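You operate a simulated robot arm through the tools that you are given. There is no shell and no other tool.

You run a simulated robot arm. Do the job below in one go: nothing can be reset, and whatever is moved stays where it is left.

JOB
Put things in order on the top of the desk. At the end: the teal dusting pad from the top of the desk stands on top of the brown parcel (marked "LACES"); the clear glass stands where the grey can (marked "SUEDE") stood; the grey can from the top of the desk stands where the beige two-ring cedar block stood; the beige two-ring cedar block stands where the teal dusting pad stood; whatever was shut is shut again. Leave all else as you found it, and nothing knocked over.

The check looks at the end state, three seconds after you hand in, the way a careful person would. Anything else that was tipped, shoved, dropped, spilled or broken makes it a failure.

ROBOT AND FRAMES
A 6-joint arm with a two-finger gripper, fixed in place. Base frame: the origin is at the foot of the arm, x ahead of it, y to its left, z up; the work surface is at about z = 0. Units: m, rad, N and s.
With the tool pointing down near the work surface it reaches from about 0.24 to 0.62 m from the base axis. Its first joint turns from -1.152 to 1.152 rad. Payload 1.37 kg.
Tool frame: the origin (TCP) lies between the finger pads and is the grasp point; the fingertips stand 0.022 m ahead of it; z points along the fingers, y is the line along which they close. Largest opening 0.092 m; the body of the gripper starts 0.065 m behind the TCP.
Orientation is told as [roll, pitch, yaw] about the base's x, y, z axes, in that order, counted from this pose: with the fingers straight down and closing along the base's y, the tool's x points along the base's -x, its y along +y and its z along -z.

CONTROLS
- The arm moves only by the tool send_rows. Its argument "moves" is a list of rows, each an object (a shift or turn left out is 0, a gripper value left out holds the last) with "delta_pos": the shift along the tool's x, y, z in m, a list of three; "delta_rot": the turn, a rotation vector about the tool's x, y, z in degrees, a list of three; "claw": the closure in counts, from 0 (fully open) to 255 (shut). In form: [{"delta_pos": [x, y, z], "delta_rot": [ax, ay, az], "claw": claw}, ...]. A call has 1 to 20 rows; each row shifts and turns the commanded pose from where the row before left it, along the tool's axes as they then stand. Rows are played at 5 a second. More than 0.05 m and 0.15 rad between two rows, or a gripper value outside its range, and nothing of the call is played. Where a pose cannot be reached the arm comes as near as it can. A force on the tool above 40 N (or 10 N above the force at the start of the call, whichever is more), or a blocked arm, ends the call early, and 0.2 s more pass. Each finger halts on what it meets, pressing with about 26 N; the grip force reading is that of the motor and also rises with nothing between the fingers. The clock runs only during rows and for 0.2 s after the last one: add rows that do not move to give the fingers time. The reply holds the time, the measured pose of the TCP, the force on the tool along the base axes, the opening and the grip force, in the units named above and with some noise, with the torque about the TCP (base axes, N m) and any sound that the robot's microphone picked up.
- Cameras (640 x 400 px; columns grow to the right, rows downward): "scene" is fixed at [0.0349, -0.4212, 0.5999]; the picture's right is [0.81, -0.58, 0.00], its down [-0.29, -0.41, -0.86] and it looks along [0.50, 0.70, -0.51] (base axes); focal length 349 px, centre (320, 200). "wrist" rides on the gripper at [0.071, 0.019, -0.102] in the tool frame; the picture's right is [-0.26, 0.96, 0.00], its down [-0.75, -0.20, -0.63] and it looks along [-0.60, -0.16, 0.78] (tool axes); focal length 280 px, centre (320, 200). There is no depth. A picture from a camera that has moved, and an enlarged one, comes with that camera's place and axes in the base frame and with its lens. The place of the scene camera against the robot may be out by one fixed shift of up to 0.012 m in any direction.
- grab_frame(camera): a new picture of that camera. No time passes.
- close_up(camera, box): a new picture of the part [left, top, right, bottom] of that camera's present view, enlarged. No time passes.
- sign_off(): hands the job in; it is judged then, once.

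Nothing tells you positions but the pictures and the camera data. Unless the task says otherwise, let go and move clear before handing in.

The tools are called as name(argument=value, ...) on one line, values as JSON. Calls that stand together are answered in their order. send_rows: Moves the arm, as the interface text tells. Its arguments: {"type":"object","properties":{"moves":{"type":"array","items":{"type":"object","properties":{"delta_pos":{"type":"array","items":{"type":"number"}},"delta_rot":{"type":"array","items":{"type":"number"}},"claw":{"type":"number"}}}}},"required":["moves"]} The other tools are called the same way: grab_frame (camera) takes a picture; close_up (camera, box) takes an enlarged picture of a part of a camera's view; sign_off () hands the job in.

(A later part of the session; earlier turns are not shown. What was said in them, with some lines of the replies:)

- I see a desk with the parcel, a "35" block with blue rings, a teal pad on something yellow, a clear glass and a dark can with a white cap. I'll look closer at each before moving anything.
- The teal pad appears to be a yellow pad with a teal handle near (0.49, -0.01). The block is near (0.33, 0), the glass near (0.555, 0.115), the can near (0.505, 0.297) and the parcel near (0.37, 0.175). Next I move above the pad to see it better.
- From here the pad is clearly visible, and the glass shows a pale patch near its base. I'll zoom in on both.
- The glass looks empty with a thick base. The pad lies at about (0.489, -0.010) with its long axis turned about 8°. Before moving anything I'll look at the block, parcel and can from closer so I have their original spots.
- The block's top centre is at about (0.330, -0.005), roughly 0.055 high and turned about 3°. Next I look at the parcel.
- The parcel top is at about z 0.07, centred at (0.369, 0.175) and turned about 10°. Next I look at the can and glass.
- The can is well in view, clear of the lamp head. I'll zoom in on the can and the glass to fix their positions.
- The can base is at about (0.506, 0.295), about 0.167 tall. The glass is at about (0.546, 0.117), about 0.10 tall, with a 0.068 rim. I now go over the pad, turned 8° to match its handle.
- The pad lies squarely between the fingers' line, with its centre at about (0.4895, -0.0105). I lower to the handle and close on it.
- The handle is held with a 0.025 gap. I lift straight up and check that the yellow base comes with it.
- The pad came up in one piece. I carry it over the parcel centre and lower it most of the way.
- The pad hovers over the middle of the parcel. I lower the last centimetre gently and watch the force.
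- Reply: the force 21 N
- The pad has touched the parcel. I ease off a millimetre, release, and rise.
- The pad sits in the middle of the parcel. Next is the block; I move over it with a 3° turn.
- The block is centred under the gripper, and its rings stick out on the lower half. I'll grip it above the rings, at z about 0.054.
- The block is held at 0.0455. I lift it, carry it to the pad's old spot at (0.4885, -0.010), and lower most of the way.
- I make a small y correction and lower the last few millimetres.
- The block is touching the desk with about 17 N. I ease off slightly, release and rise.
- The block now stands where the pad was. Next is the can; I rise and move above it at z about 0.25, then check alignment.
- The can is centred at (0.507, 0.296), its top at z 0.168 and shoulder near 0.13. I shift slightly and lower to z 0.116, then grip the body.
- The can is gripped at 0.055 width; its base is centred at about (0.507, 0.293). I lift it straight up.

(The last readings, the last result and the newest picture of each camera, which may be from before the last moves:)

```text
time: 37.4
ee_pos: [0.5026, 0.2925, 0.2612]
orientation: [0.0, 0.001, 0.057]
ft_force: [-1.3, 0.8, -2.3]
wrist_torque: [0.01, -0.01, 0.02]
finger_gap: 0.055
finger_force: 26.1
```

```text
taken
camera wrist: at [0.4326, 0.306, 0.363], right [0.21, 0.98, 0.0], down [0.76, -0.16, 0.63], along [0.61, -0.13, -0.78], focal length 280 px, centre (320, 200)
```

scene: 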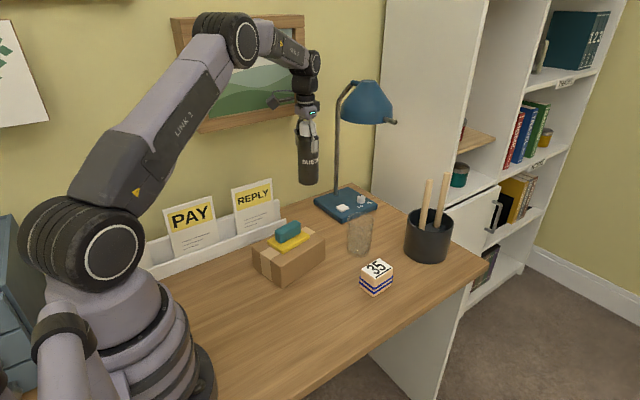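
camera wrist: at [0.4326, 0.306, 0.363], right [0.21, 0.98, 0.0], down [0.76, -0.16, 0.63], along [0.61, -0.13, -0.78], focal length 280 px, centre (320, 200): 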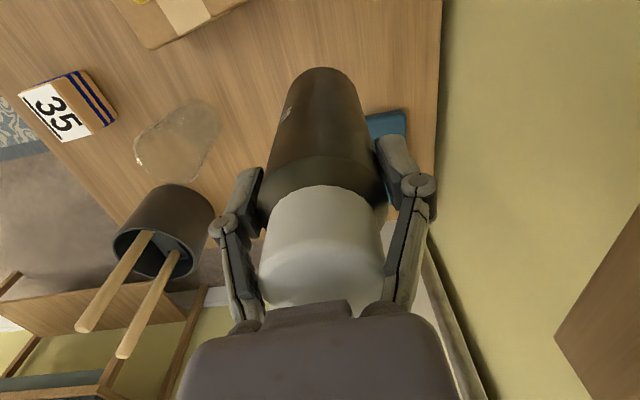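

The can is held firmly. I carry it over to the block's old spot and lower most of the way.

send_rows(moves=[{"delta_pos": [0.0213, -0.03206, 0]}, {"delta_pos": [0.0213, -0.03206, 0]}, {"delta_pos": [0.0213, -0.03206, 0]}, {"delta_pos": [0.0213, -0.03206, 0]}, {"delta_pos": [0.0213, -0.03206, 0]}, {"delta_pos": [0.0213, -0.03206, 0]}, {"delta_pos": [0.0213, -0.03206, 0]}, {"delta_pos": [0.0213, -0.03206, 0]}, {"delta_pos": [0.0213, -0.03206, 0]}, {}, {"delta_pos": [0, 0, 0.04]}, {"delta_pos": [0, 0, 0.04]}, {"delta_pos": [0, 0, 0.04]}, {"delta_pos": [0, 0, 0.012]}, {}, {}])

grab_frame(camera="wrist")

grab_frame(camera="scene")

```text
time: 40.8
ee_pos: [0.3303, -0.0074, 0.1313]
orientation: [0.0, 0.0, 0.059]
ft_force: [-0.4, -0.1, -1.9]
wrist_torque: [-0.01, 0.04, 0.0]
finger_gap: 0.0549
finger_force: 25.8
```

```text
taken
camera wrist: at [0.2597, 0.0072, 0.232], right [0.21, 0.98, 0.0], down [0.76, -0.16, 0.63], along [0.61, -0.13, -0.78], focal length 280 px, centre (320, 200)
```

wrist: 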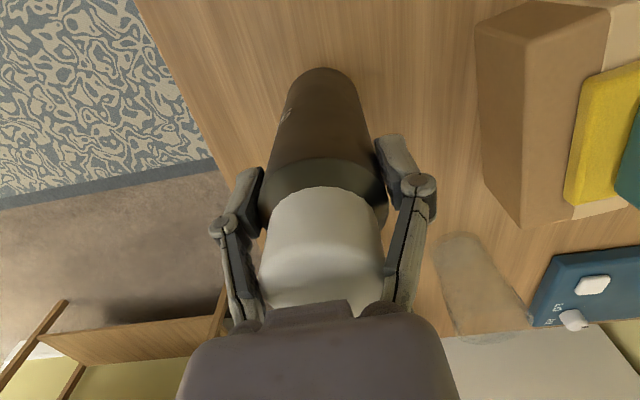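

```text
taken
```

scene: 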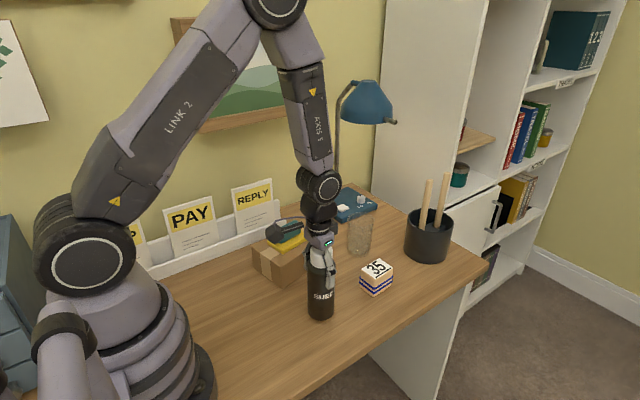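

I correct slightly and lower the can the last centimetre in small steps.

send_rows(moves=[{"delta_pos": [0.0025, 0.001, 0.004]}, {"delta_pos": [0, 0, 0.004]}, {"delta_pos": [0, 0, 0.003]}, {"delta_pos": [0, 0, 0.002]}, {"delta_pos": [0, 0, 0.001]}, {}, {}])

```text
time: 42.4
ee_pos: [0.3254, -0.0065, 0.1155]
orientation: [0.002, 0.0, 0.058]
ft_force: [-0.5, -0.4, -2.6]
wrist_torque: [0.01, 0.0, -0.04]
finger_gap: 0.0548
finger_force: 26.3
```

send_rows(moves=[{"delta_pos": [-0.002, 0, 0.0005]}, {"delta_pos": [0, 0, 0.001]}, {"delta_pos": [0, 0, 0.001]}, {}])

```text
time: 43.5
ee_pos: [0.3284, -0.0053, 0.1145]
orientation: [0.002, -0.001, 0.056]
ft_force: [-1.6, -2.9, 5.9]
wrist_torque: [-0.23, -0.09, -0.06]
finger_gap: 0.0553
finger_force: 26.1
stopped in row 4: the force on the tool passed its limit at 41 N (the readings are from after the stop); the commanded pose is now the measured one
```

The can is standing on the desk. I release it and rise well clear of its top.

send_rows(moves=[{"delta_pos": [0, 0, -0.0003]}, {"claw": 60}, {}, {}, {"claw": 0}, {}, {}])

close_up(camera="scene", box=[260, 220, 420, 340])

grab_frame(camera="wrist")

```text
time: 45.1
ee_pos: [0.33, -0.0061, 0.1135]
orientation: [0.0, -0.003, 0.056]
ft_force: [-0.5, 0.5, -0.2]
wrist_torque: [0.01, -0.02, 0.01]
finger_gap: 0.092
finger_force: 0.0
```

```text
3.33 times, centred on (340, 280) of scene
camera zoom: at [0.0349, -0.4212, 0.5999], right [0.81, -0.58, 0.0], down [-0.29, -0.41, -0.86], along [0.5, 0.7, -0.51], focal length 1164 px, centre (253, -67)
```

zoom: 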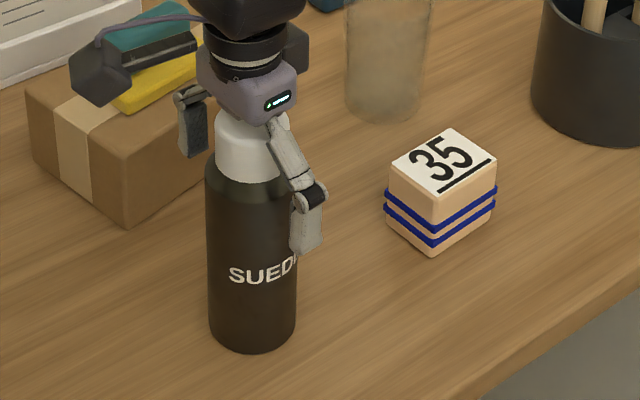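

```text
taken
camera wrist: at [0.2581, 0.0086, 0.2152], right [0.21, 0.98, 0.0], down [0.76, -0.16, 0.63], along [0.61, -0.13, -0.78], focal length 280 px, centre (320, 200)
```

wrist: 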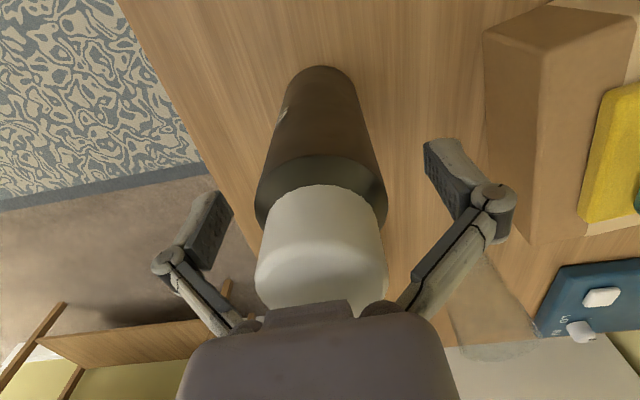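

The can stands upright. I rise straight up past it, then go above the glass for a check.

send_rows(moves=[{"delta_pos": [0, 0, -0.03]}, {"delta_pos": [0, 0, -0.04]}, {"delta_pos": [0, 0, -0.04]}, {"delta_pos": [0, 0, -0.04]}, {"delta_pos": [-0.0371, 0.0185, 0]}, {"delta_pos": [-0.0371, 0.0185, 0]}, {"delta_pos": [-0.0371, 0.0185, 0]}, {"delta_pos": [-0.0371, 0.0185, 0]}, {"delta_pos": [-0.0371, 0.0185, 0]}, {"delta_pos": [-0.0371, 0.0185, 0]}, {"delta_pos": [0, 0, 0.035]}, {"delta_pos": [0, 0, 0.035]}, {}, {}])

grab_frame(camera="wrist")

grab_frame(camera="scene")

close_up(camera="wrist", box=[240, 0, 400, 160])

```text
time: 48.1
ee_pos: [0.5462, 0.1161, 0.194]
orientation: [0.001, -0.001, 0.055]
ft_force: [0.1, -0.2, -0.3]
wrist_torque: [0.02, -0.01, 0.01]
finger_gap: 0.0921
finger_force: 0.0
```

```text
taken
camera wrist: at [0.4753, 0.1306, 0.2948], right [0.21, 0.98, 0.0], down [0.76, -0.16, 0.63], along [0.61, -0.13, -0.78], focal length 280 px, centre (320, 200)
```

wrist: 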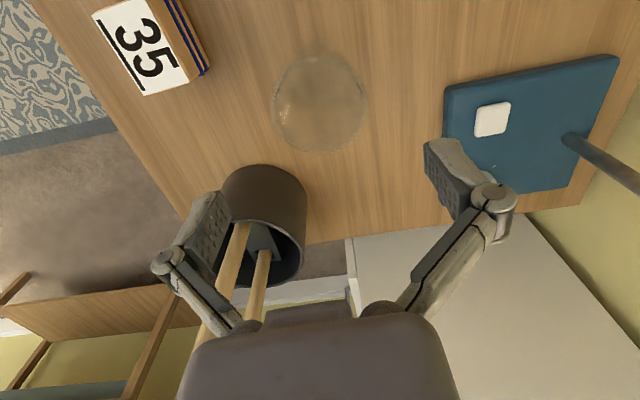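

```text
taken
```

scene: 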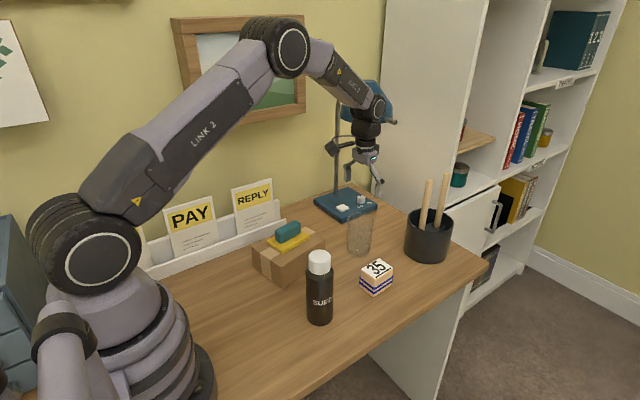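

```text
2.50 times, centred on (320, 80) of wrist
camera zoom: at [0.4753, 0.1306, 0.2948], right [0.21, 0.98, 0.0], down [0.76, -0.16, 0.63], along [0.61, -0.13, -0.78], focal length 701 px, centre (320, 500)
```

zoom: 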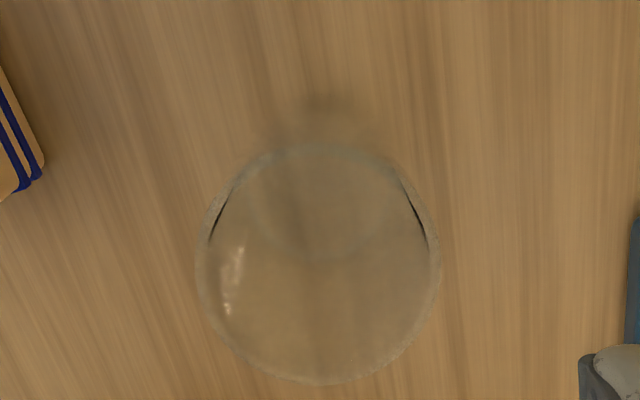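

The glass rim is centred at about (0.545, 0.116). I lower so the fingers straddle it, then close in stages so the grip stays gentle.

send_rows(moves=[{"delta_pos": [0.001, 0, 0.04]}, {"delta_pos": [0, 0, 0.04]}, {"delta_pos": [0, 0, 0.03]}, {"delta_pos": [0, 0, 0.022]}, {}, {"claw": 75}, {}, {}, {}])

grab_frame(camera="wrist")

close_up(camera="scene", box=[290, 160, 450, 280])

```text
time: 50.1
ee_pos: [0.5457, 0.1184, 0.0626]
orientation: [-0.001, -0.006, 0.054]
ft_force: [-3.9, -2.5, 22.6]
wrist_torque: [0.04, -0.08, 0.01]
finger_gap: 0.0712
finger_force: 26.0
```

```text
taken
camera wrist: at [0.475, 0.1327, 0.1636], right [0.21, 0.98, 0.0], down [0.76, -0.16, 0.63], along [0.62, -0.13, -0.78], focal length 280 px, centre (320, 200)
```

wrist: 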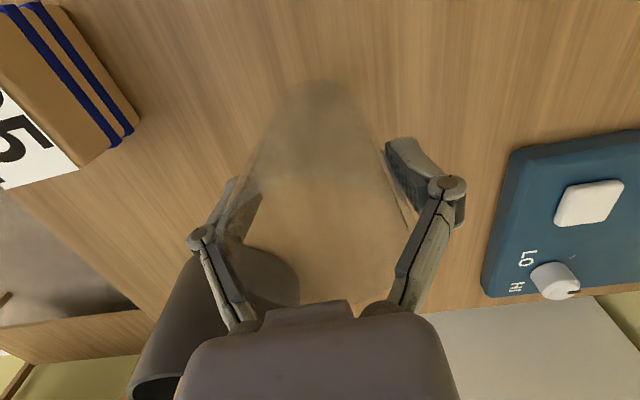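

```text
3.33 times, centred on (370, 220) of scene
camera zoom: at [0.0347, -0.4212, 0.5999], right [0.81, -0.58, 0.0], down [-0.29, -0.41, -0.86], along [0.5, 0.7, -0.51], focal length 1164 px, centre (153, 133)
```

zoom: 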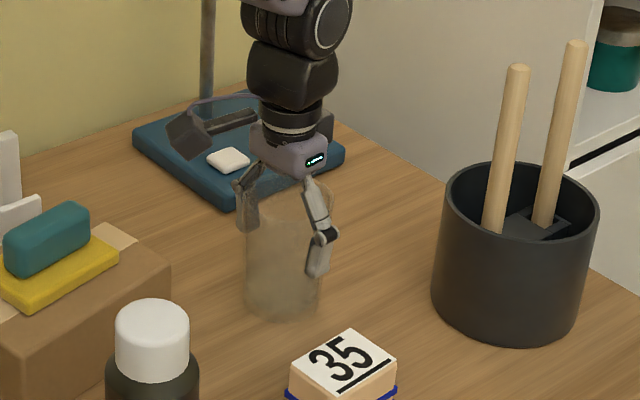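

The fingers stopped early at 0.071 with an upward push of about 23 N, so the finger links are probably touching the rim because I'm too low. I open again, rise about 2 cm and look.

send_rows(moves=[{"claw": 0}, {}, {}, {"delta_pos": [0, 0, -0.01]}, {"delta_pos": [0, 0, -0.012]}, {}, {}])

grab_frame(camera="wrist")

close_up(camera="scene", box=[310, 180, 430, 270])

```text
time: 51.7
ee_pos: [0.5438, 0.1168, 0.0842]
orientation: [0.001, -0.003, 0.055]
ft_force: [0.8, -0.3, -0.8]
wrist_torque: [0.0, 0.0, -0.01]
finger_gap: 0.092
finger_force: 0.0
```

```text
taken
camera wrist: at [0.4732, 0.1328, 0.1846], right [0.21, 0.98, 0.0], down [0.76, -0.16, 0.63], along [0.61, -0.13, -0.78], focal length 280 px, centre (320, 200)
```

wrist: 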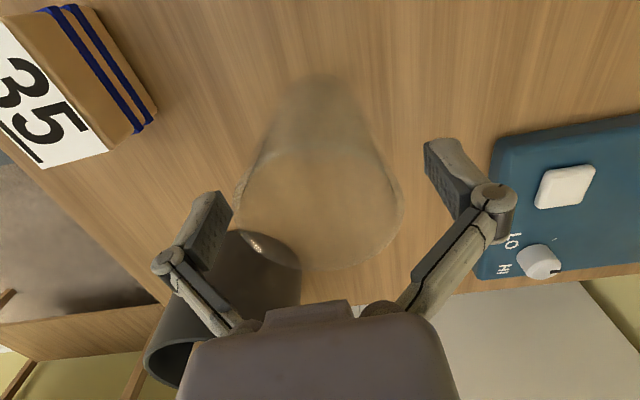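

```text
4.44 times, centred on (370, 225) of scene
camera zoom: at [0.0349, -0.4212, 0.5999], right [0.81, -0.58, 0.0], down [-0.29, -0.41, -0.86], along [0.5, 0.7, -0.51], focal length 1552 px, centre (98, 89)
```

zoom: 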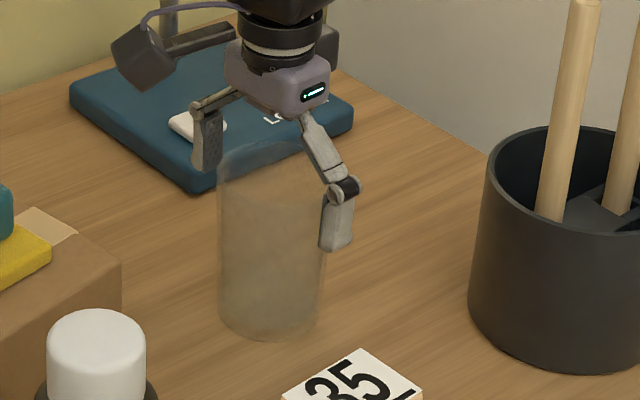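

The glass is untouched and still upright. I'll grip it higher, near the rim, with the TCP at about z 0.089.

send_rows(moves=[{"delta_pos": [0, 0, -0.005]}, {}, {"claw": 60}, {}, {}, {"claw": 75}, {}, {}])

grab_frame(camera="wrist")

close_up(camera="scene", box=[310, 180, 430, 270])

```text
time: 53.5
ee_pos: [0.543, 0.1186, 0.0885]
orientation: [0.0, -0.003, 0.057]
ft_force: [0.1, -1.2, 0.6]
wrist_torque: [0.02, -0.03, -0.02]
finger_gap: 0.0657
finger_force: 0.5
```

```text
taken
camera wrist: at [0.4737, 0.1331, 0.19], right [0.21, 0.98, 0.0], down [0.76, -0.16, 0.63], along [0.61, -0.13, -0.78], focal length 280 px, centre (320, 200)
```

wrist: 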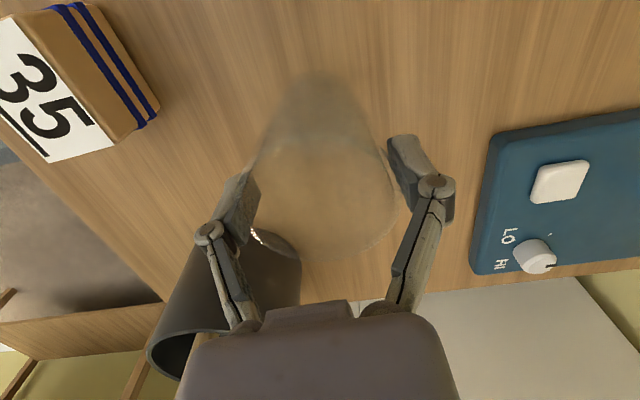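

```text
4.44 times, centred on (370, 225) of scene
camera zoom: at [0.0349, -0.4212, 0.5999], right [0.81, -0.58, 0.0], down [-0.29, -0.41, -0.86], along [0.5, 0.7, -0.51], focal length 1552 px, centre (98, 89)
```

zoom: 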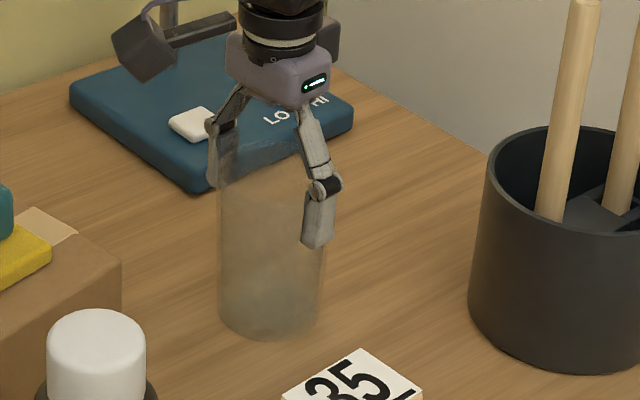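

The fingers are now just about at the glass wall with no load. I close a little further.

send_rows(moves=[{"claw": 83}, {}, {"claw": 90}, {}, {}])

```text
time: 54.7
ee_pos: [0.5442, 0.118, 0.09]
orientation: [0.001, -0.003, 0.055]
ft_force: [-1.7, -1.8, 3.5]
wrist_torque: [-0.03, 0.13, 0.02]
finger_gap: 0.065
finger_force: 25.4
```

The glass is held at 0.065. I lift it a few centimetres and check before carrying it.

send_rows(moves=[{"claw": 100}, {"delta_pos": [0, 0, -0.01]}, {"delta_pos": [0, 0, -0.02]}, {"delta_pos": [0, 0, -0.03]}, {}, {}])

close_up(camera="scene", box=[280, 130, 440, 270])

grab_frame(camera="wrist")

```text
time: 56.1
ee_pos: [0.5451, 0.1184, 0.1491]
orientation: [0.001, 0.0, 0.055]
ft_force: [0.5, 0.2, -2.3]
wrist_torque: [0.04, 0.01, 0.0]
finger_gap: 0.0649
finger_force: 25.6
```

```text
2.86 times, centred on (360, 200) of scene
camera zoom: at [0.0349, -0.4212, 0.5999], right [0.81, -0.58, 0.0], down [-0.29, -0.41, -0.86], along [0.5, 0.7, -0.51], focal length 998 px, centre (206, 200)
```

zoom: 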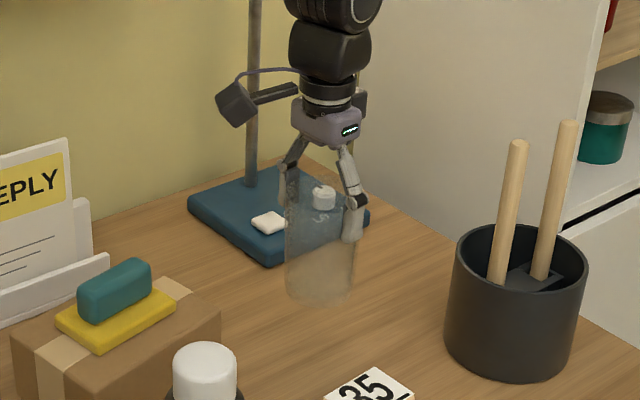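

```text
taken
camera wrist: at [0.4743, 0.1338, 0.251], right [0.21, 0.98, 0.0], down [0.76, -0.16, 0.63], along [0.61, -0.13, -0.78], focal length 280 px, centre (320, 200)
```

wrist: 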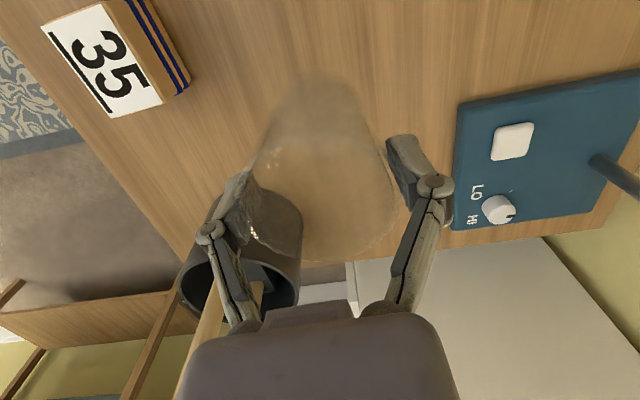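

The glass is held cleanly. I turn the wrist about 22° so the camera stays away from the REPLY card, then carry the glass to the can's old spot.

send_rows(moves=[{"delta_rot": [0, 0, -7.5]}, {"delta_rot": [0, 0, -7.5]}, {"delta_rot": [0, 0, -7.5]}, {"delta_pos": [-0.00836, 0.03496, 0]}, {"delta_pos": [-0.00836, 0.03496, 0]}, {"delta_pos": [-0.00836, 0.03496, 0]}, {"delta_pos": [-0.00836, 0.03496, 0]}, {"delta_pos": [-0.00836, 0.03496, 0]}, {}, {}])

grab_frame(camera="wrist")

grab_frame(camera="scene")

close_up(camera="scene", box=[230, 110, 390, 250])

```text
time: 58.3
ee_pos: [0.5032, 0.2918, 0.1489]
orientation: [-0.001, -0.001, 0.449]
ft_force: [-0.1, 0.0, -2.1]
wrist_torque: [0.02, 0.02, 0.01]
finger_gap: 0.0649
finger_force: 26.0
```

```text
taken
camera wrist: at [0.432, 0.2775, 0.2497], right [-0.18, 0.98, 0.0], down [0.77, 0.14, 0.63], along [0.62, 0.11, -0.78], focal length 280 px, centre (320, 200)
```

wrist: 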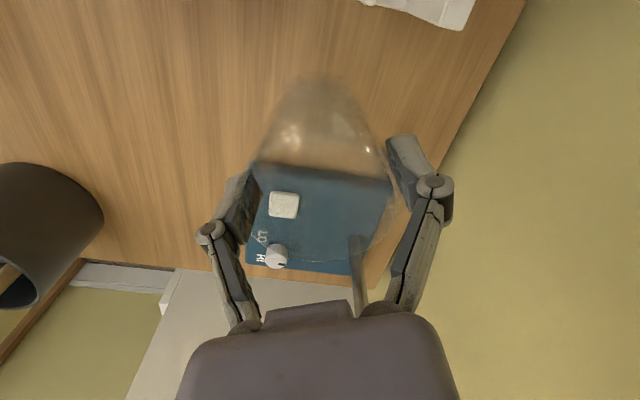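

```text
taken
```

scene: 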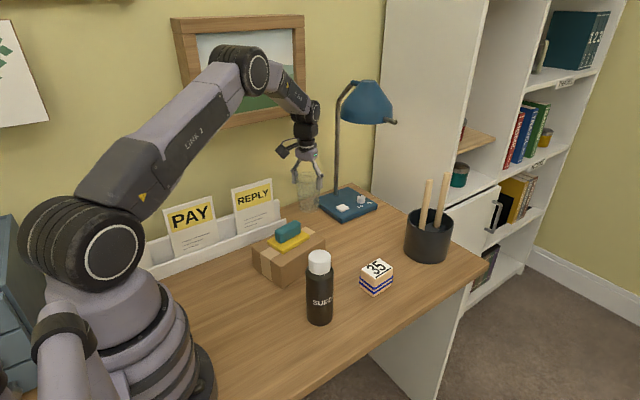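

```text
2.86 times, centred on (310, 180) of scene
camera zoom: at [0.0349, -0.4212, 0.6], right [0.81, -0.58, 0.0], down [-0.29, -0.41, -0.86], along [0.5, 0.7, -0.51], focal length 998 px, centre (349, 257)
```

zoom: 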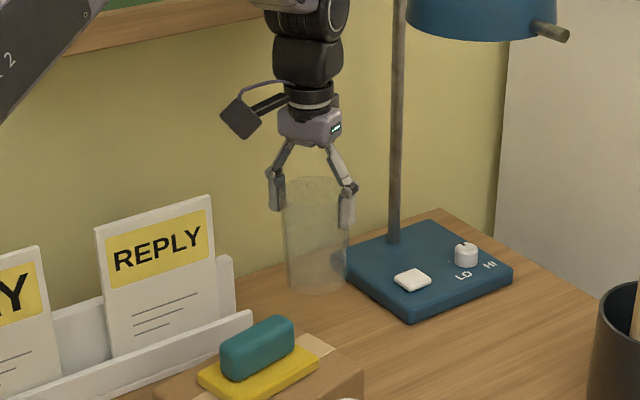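

All is clear around the spot. I correct a few millimetres and lower to just above the desk.

send_rows(moves=[{"delta_pos": [-0.0036, 0.0005, 0.02]}, {"delta_pos": [0, 0, 0.02]}, {"delta_pos": [0, 0, 0.012]}, {}, {}])

close_up(camera="scene", box=[230, 130, 390, 270])

grab_frame(camera="wrist")

```text
time: 59.5
ee_pos: [0.5077, 0.2956, 0.0996]
orientation: [-0.004, -0.001, 0.448]
ft_force: [0.6, -0.4, -1.7]
wrist_torque: [-0.01, 0.0, 0.0]
finger_gap: 0.0648
finger_force: 25.9
```

```text
2.86 times, centred on (310, 200) of scene
camera zoom: at [0.0349, -0.4212, 0.6], right [0.81, -0.58, 0.0], down [-0.29, -0.41, -0.86], along [0.5, 0.7, -0.51], focal length 998 px, centre (349, 200)
```

zoom: 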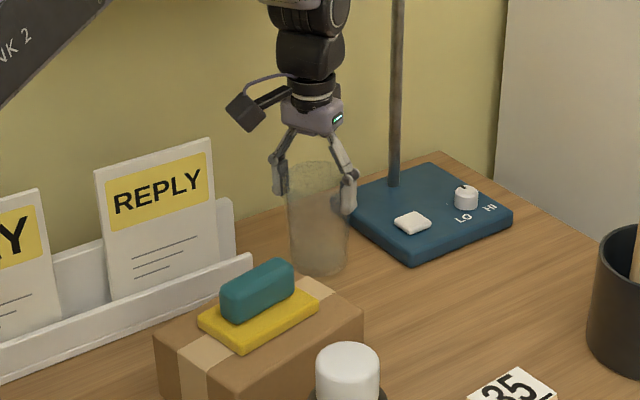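

```text
taken
camera wrist: at [0.4358, 0.281, 0.1996], right [-0.18, 0.98, 0.0], down [0.77, 0.14, 0.63], along [0.62, 0.11, -0.78], focal length 280 px, centre (320, 200)
```

wrist: 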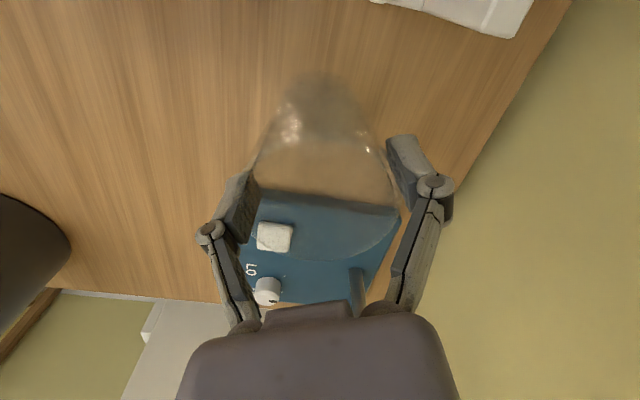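

The glass base lines up with the can's old footprint. I lower the last millimetres gently.

send_rows(moves=[{"delta_pos": [0, 0, 0.003]}, {"delta_pos": [0, 0, 0.002]}, {"delta_pos": [0, 0, 0.001]}, {"delta_pos": [0, 0, 0.001]}, {}, {}])

```text
time: 60.9
ee_pos: [0.5082, 0.2949, 0.0904]
orientation: [-0.003, -0.001, 0.447]
ft_force: [0.2, 0.6, -2.1]
wrist_torque: [0.01, 0.01, 0.02]
finger_gap: 0.065
finger_force: 25.9
```

send_rows(moves=[{"delta_pos": [0, 0, 0.001]}, {}, {}])

```text
time: 61.7
ee_pos: [0.5084, 0.2945, 0.0896]
orientation: [-0.001, -0.001, 0.447]
ft_force: [0.3, -0.2, -1.7]
wrist_torque: [0.05, -0.02, 0.0]
finger_gap: 0.0646
finger_force: 25.5
```

send_rows(moves=[{"delta_pos": [0, 0, 0.0008]}, {}, {}])

```text
time: 62.5
ee_pos: [0.5074, 0.2953, 0.088]
orientation: [0.0, 0.0, 0.449]
ft_force: [-0.2, -0.8, 1.0]
wrist_torque: [-0.09, -0.07, -0.01]
finger_gap: 0.0648
finger_force: 26.1
```

The load has shifted to the desk, so the glass is down. I open slowly and rise straight up.

send_rows(moves=[{"claw": 80}, {"claw": 65}, {"claw": 45}, {"claw": 20}, {"claw": 0}, {}, {}, {"delta_pos": [0, 0, -0.02]}, {"delta_pos": [0, 0, -0.04]}, {"delta_pos": [0, 0, -0.04]}, {"delta_pos": [0, 0, -0.04]}, {}, {}])

grab_frame(camera="scene")

grab_frame(camera="wrist")

close_up(camera="scene", box=[230, 150, 390, 290])

```text
time: 65.3
ee_pos: [0.5082, 0.2978, 0.2273]
orientation: [-0.002, -0.001, 0.45]
ft_force: [0.8, 0.8, -0.6]
wrist_torque: [0.02, 0.01, 0.01]
finger_gap: 0.0922
finger_force: 0.1
```

```text
taken
```

scene: 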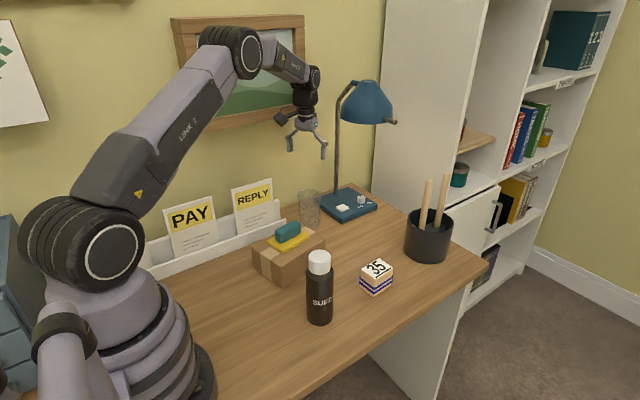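

```text
taken
camera wrist: at [0.4362, 0.2832, 0.3287], right [-0.18, 0.98, 0.0], down [0.77, 0.14, 0.63], along [0.62, 0.11, -0.78], focal length 280 px, centre (320, 200)
```

wrist: 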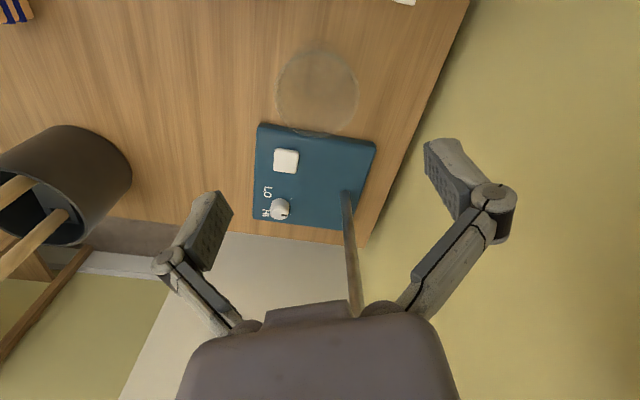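

```text
2.86 times, centred on (310, 220) of scene
camera zoom: at [0.0349, -0.4212, 0.5999], right [0.81, -0.58, 0.0], down [-0.29, -0.41, -0.86], along [0.5, 0.7, -0.51], focal length 998 px, centre (349, 143)
```

zoom: 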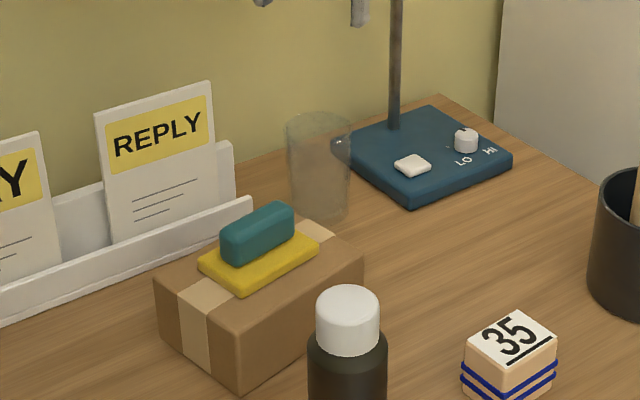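

All four things stand in their places. I retreat to about the starting pose and take a last look at everything.

send_rows(moves=[{"delta_pos": [0, 0, -0.04]}, {"delta_pos": [0.03705, -0.01617, 0]}, {"delta_pos": [0.03705, -0.01617, 0]}, {"delta_pos": [0.03705, -0.01617, 0]}, {"delta_pos": [0.03705, -0.01617, 0]}, {"delta_pos": [0.03705, -0.01617, 0]}, {"delta_pos": [0.03705, -0.01617, 0]}, {"delta_rot": [0, 0, 8]}, {"delta_rot": [0, 0, 8]}, {"delta_rot": [0, 0, 8]}, {}, {}])

grab_frame(camera="scene")

grab_frame(camera="wrist")

close_up(camera="scene", box=[240, 170, 440, 340])

```text
time: 67.9
ee_pos: [0.3506, 0.1104, 0.2687]
orientation: [0.001, -0.002, 0.031]
ft_force: [0.1, -0.3, 0.1]
wrist_torque: [0.0, 0.01, 0.02]
finger_gap: 0.0923
finger_force: 0.0
```

```text
taken
```

scene: 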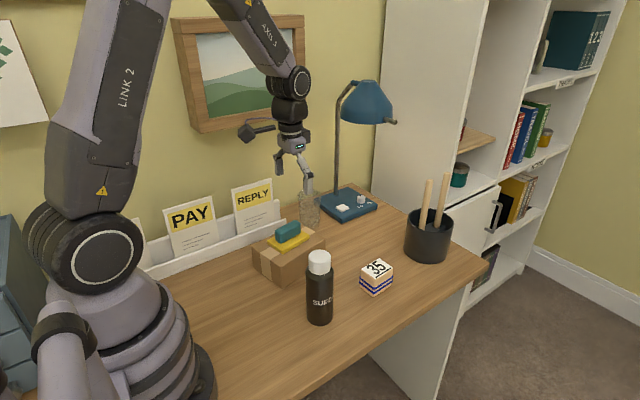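

```text
taken
camera wrist: at [0.2811, 0.1276, 0.3697], right [0.23, 0.97, 0.0], down [0.76, -0.18, 0.63], along [0.61, -0.15, -0.78], focal length 280 px, centre (320, 200)
```

wrist: 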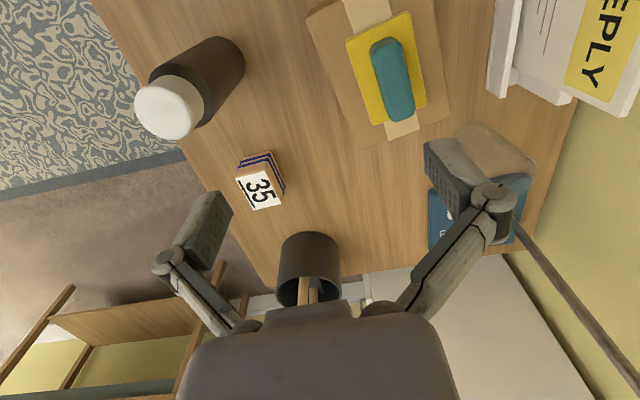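

```text
2.35 times, centred on (340, 255) of scene
camera zoom: at [0.0349, -0.4212, 0.5999], right [0.81, -0.58, 0.0], down [-0.29, -0.41, -0.86], along [0.5, 0.7, -0.51], focal length 822 px, centre (273, 71)
```

zoom: 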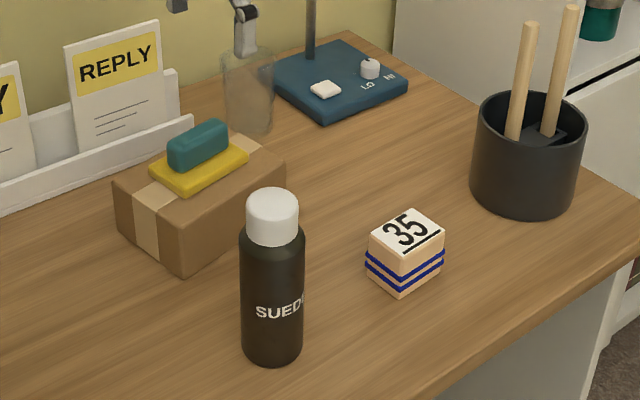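

Everything is in its place and upright: the pad on the parcel, the glass at the can's old spot, the can at the block's, and the block at the pad's. Nothing was opened and the arm is clear, so I hand in.

sign_off()

```text
The job is handed in.
```

The desk is in the order you asked for, and I've handed the job in. I don't have the check's verdict. In the last pictures everything stands upright, and nothing else looks moved.

- **Teal dusting pad:** it sits in the middle of the brown "LACES" parcel. The yellow base and teal handle are one piece and moved together.
- **Beige two-ring cedar block:** it stands where the pad stood.
- **Grey "SUEDE" can:** it stands where the block stood, by my estimate within a few millimetres.
- **Clear glass:** it stands where the can stood, also within a few millimetres.

Two contacts were harder than I wanted:

- **Glass:** on my first try I gripped it too low, and the fingers pushed down on it with about 23 N. I let go and gripped it nearer the rim. It looks undamaged.
- **Can:** it touched down with a brief peak of 41 N, which stopped that move. It was standing normally afterwards.

I opened nothing, so nothing needed shutting again. The arm is back near its starting pose with the gripper open.
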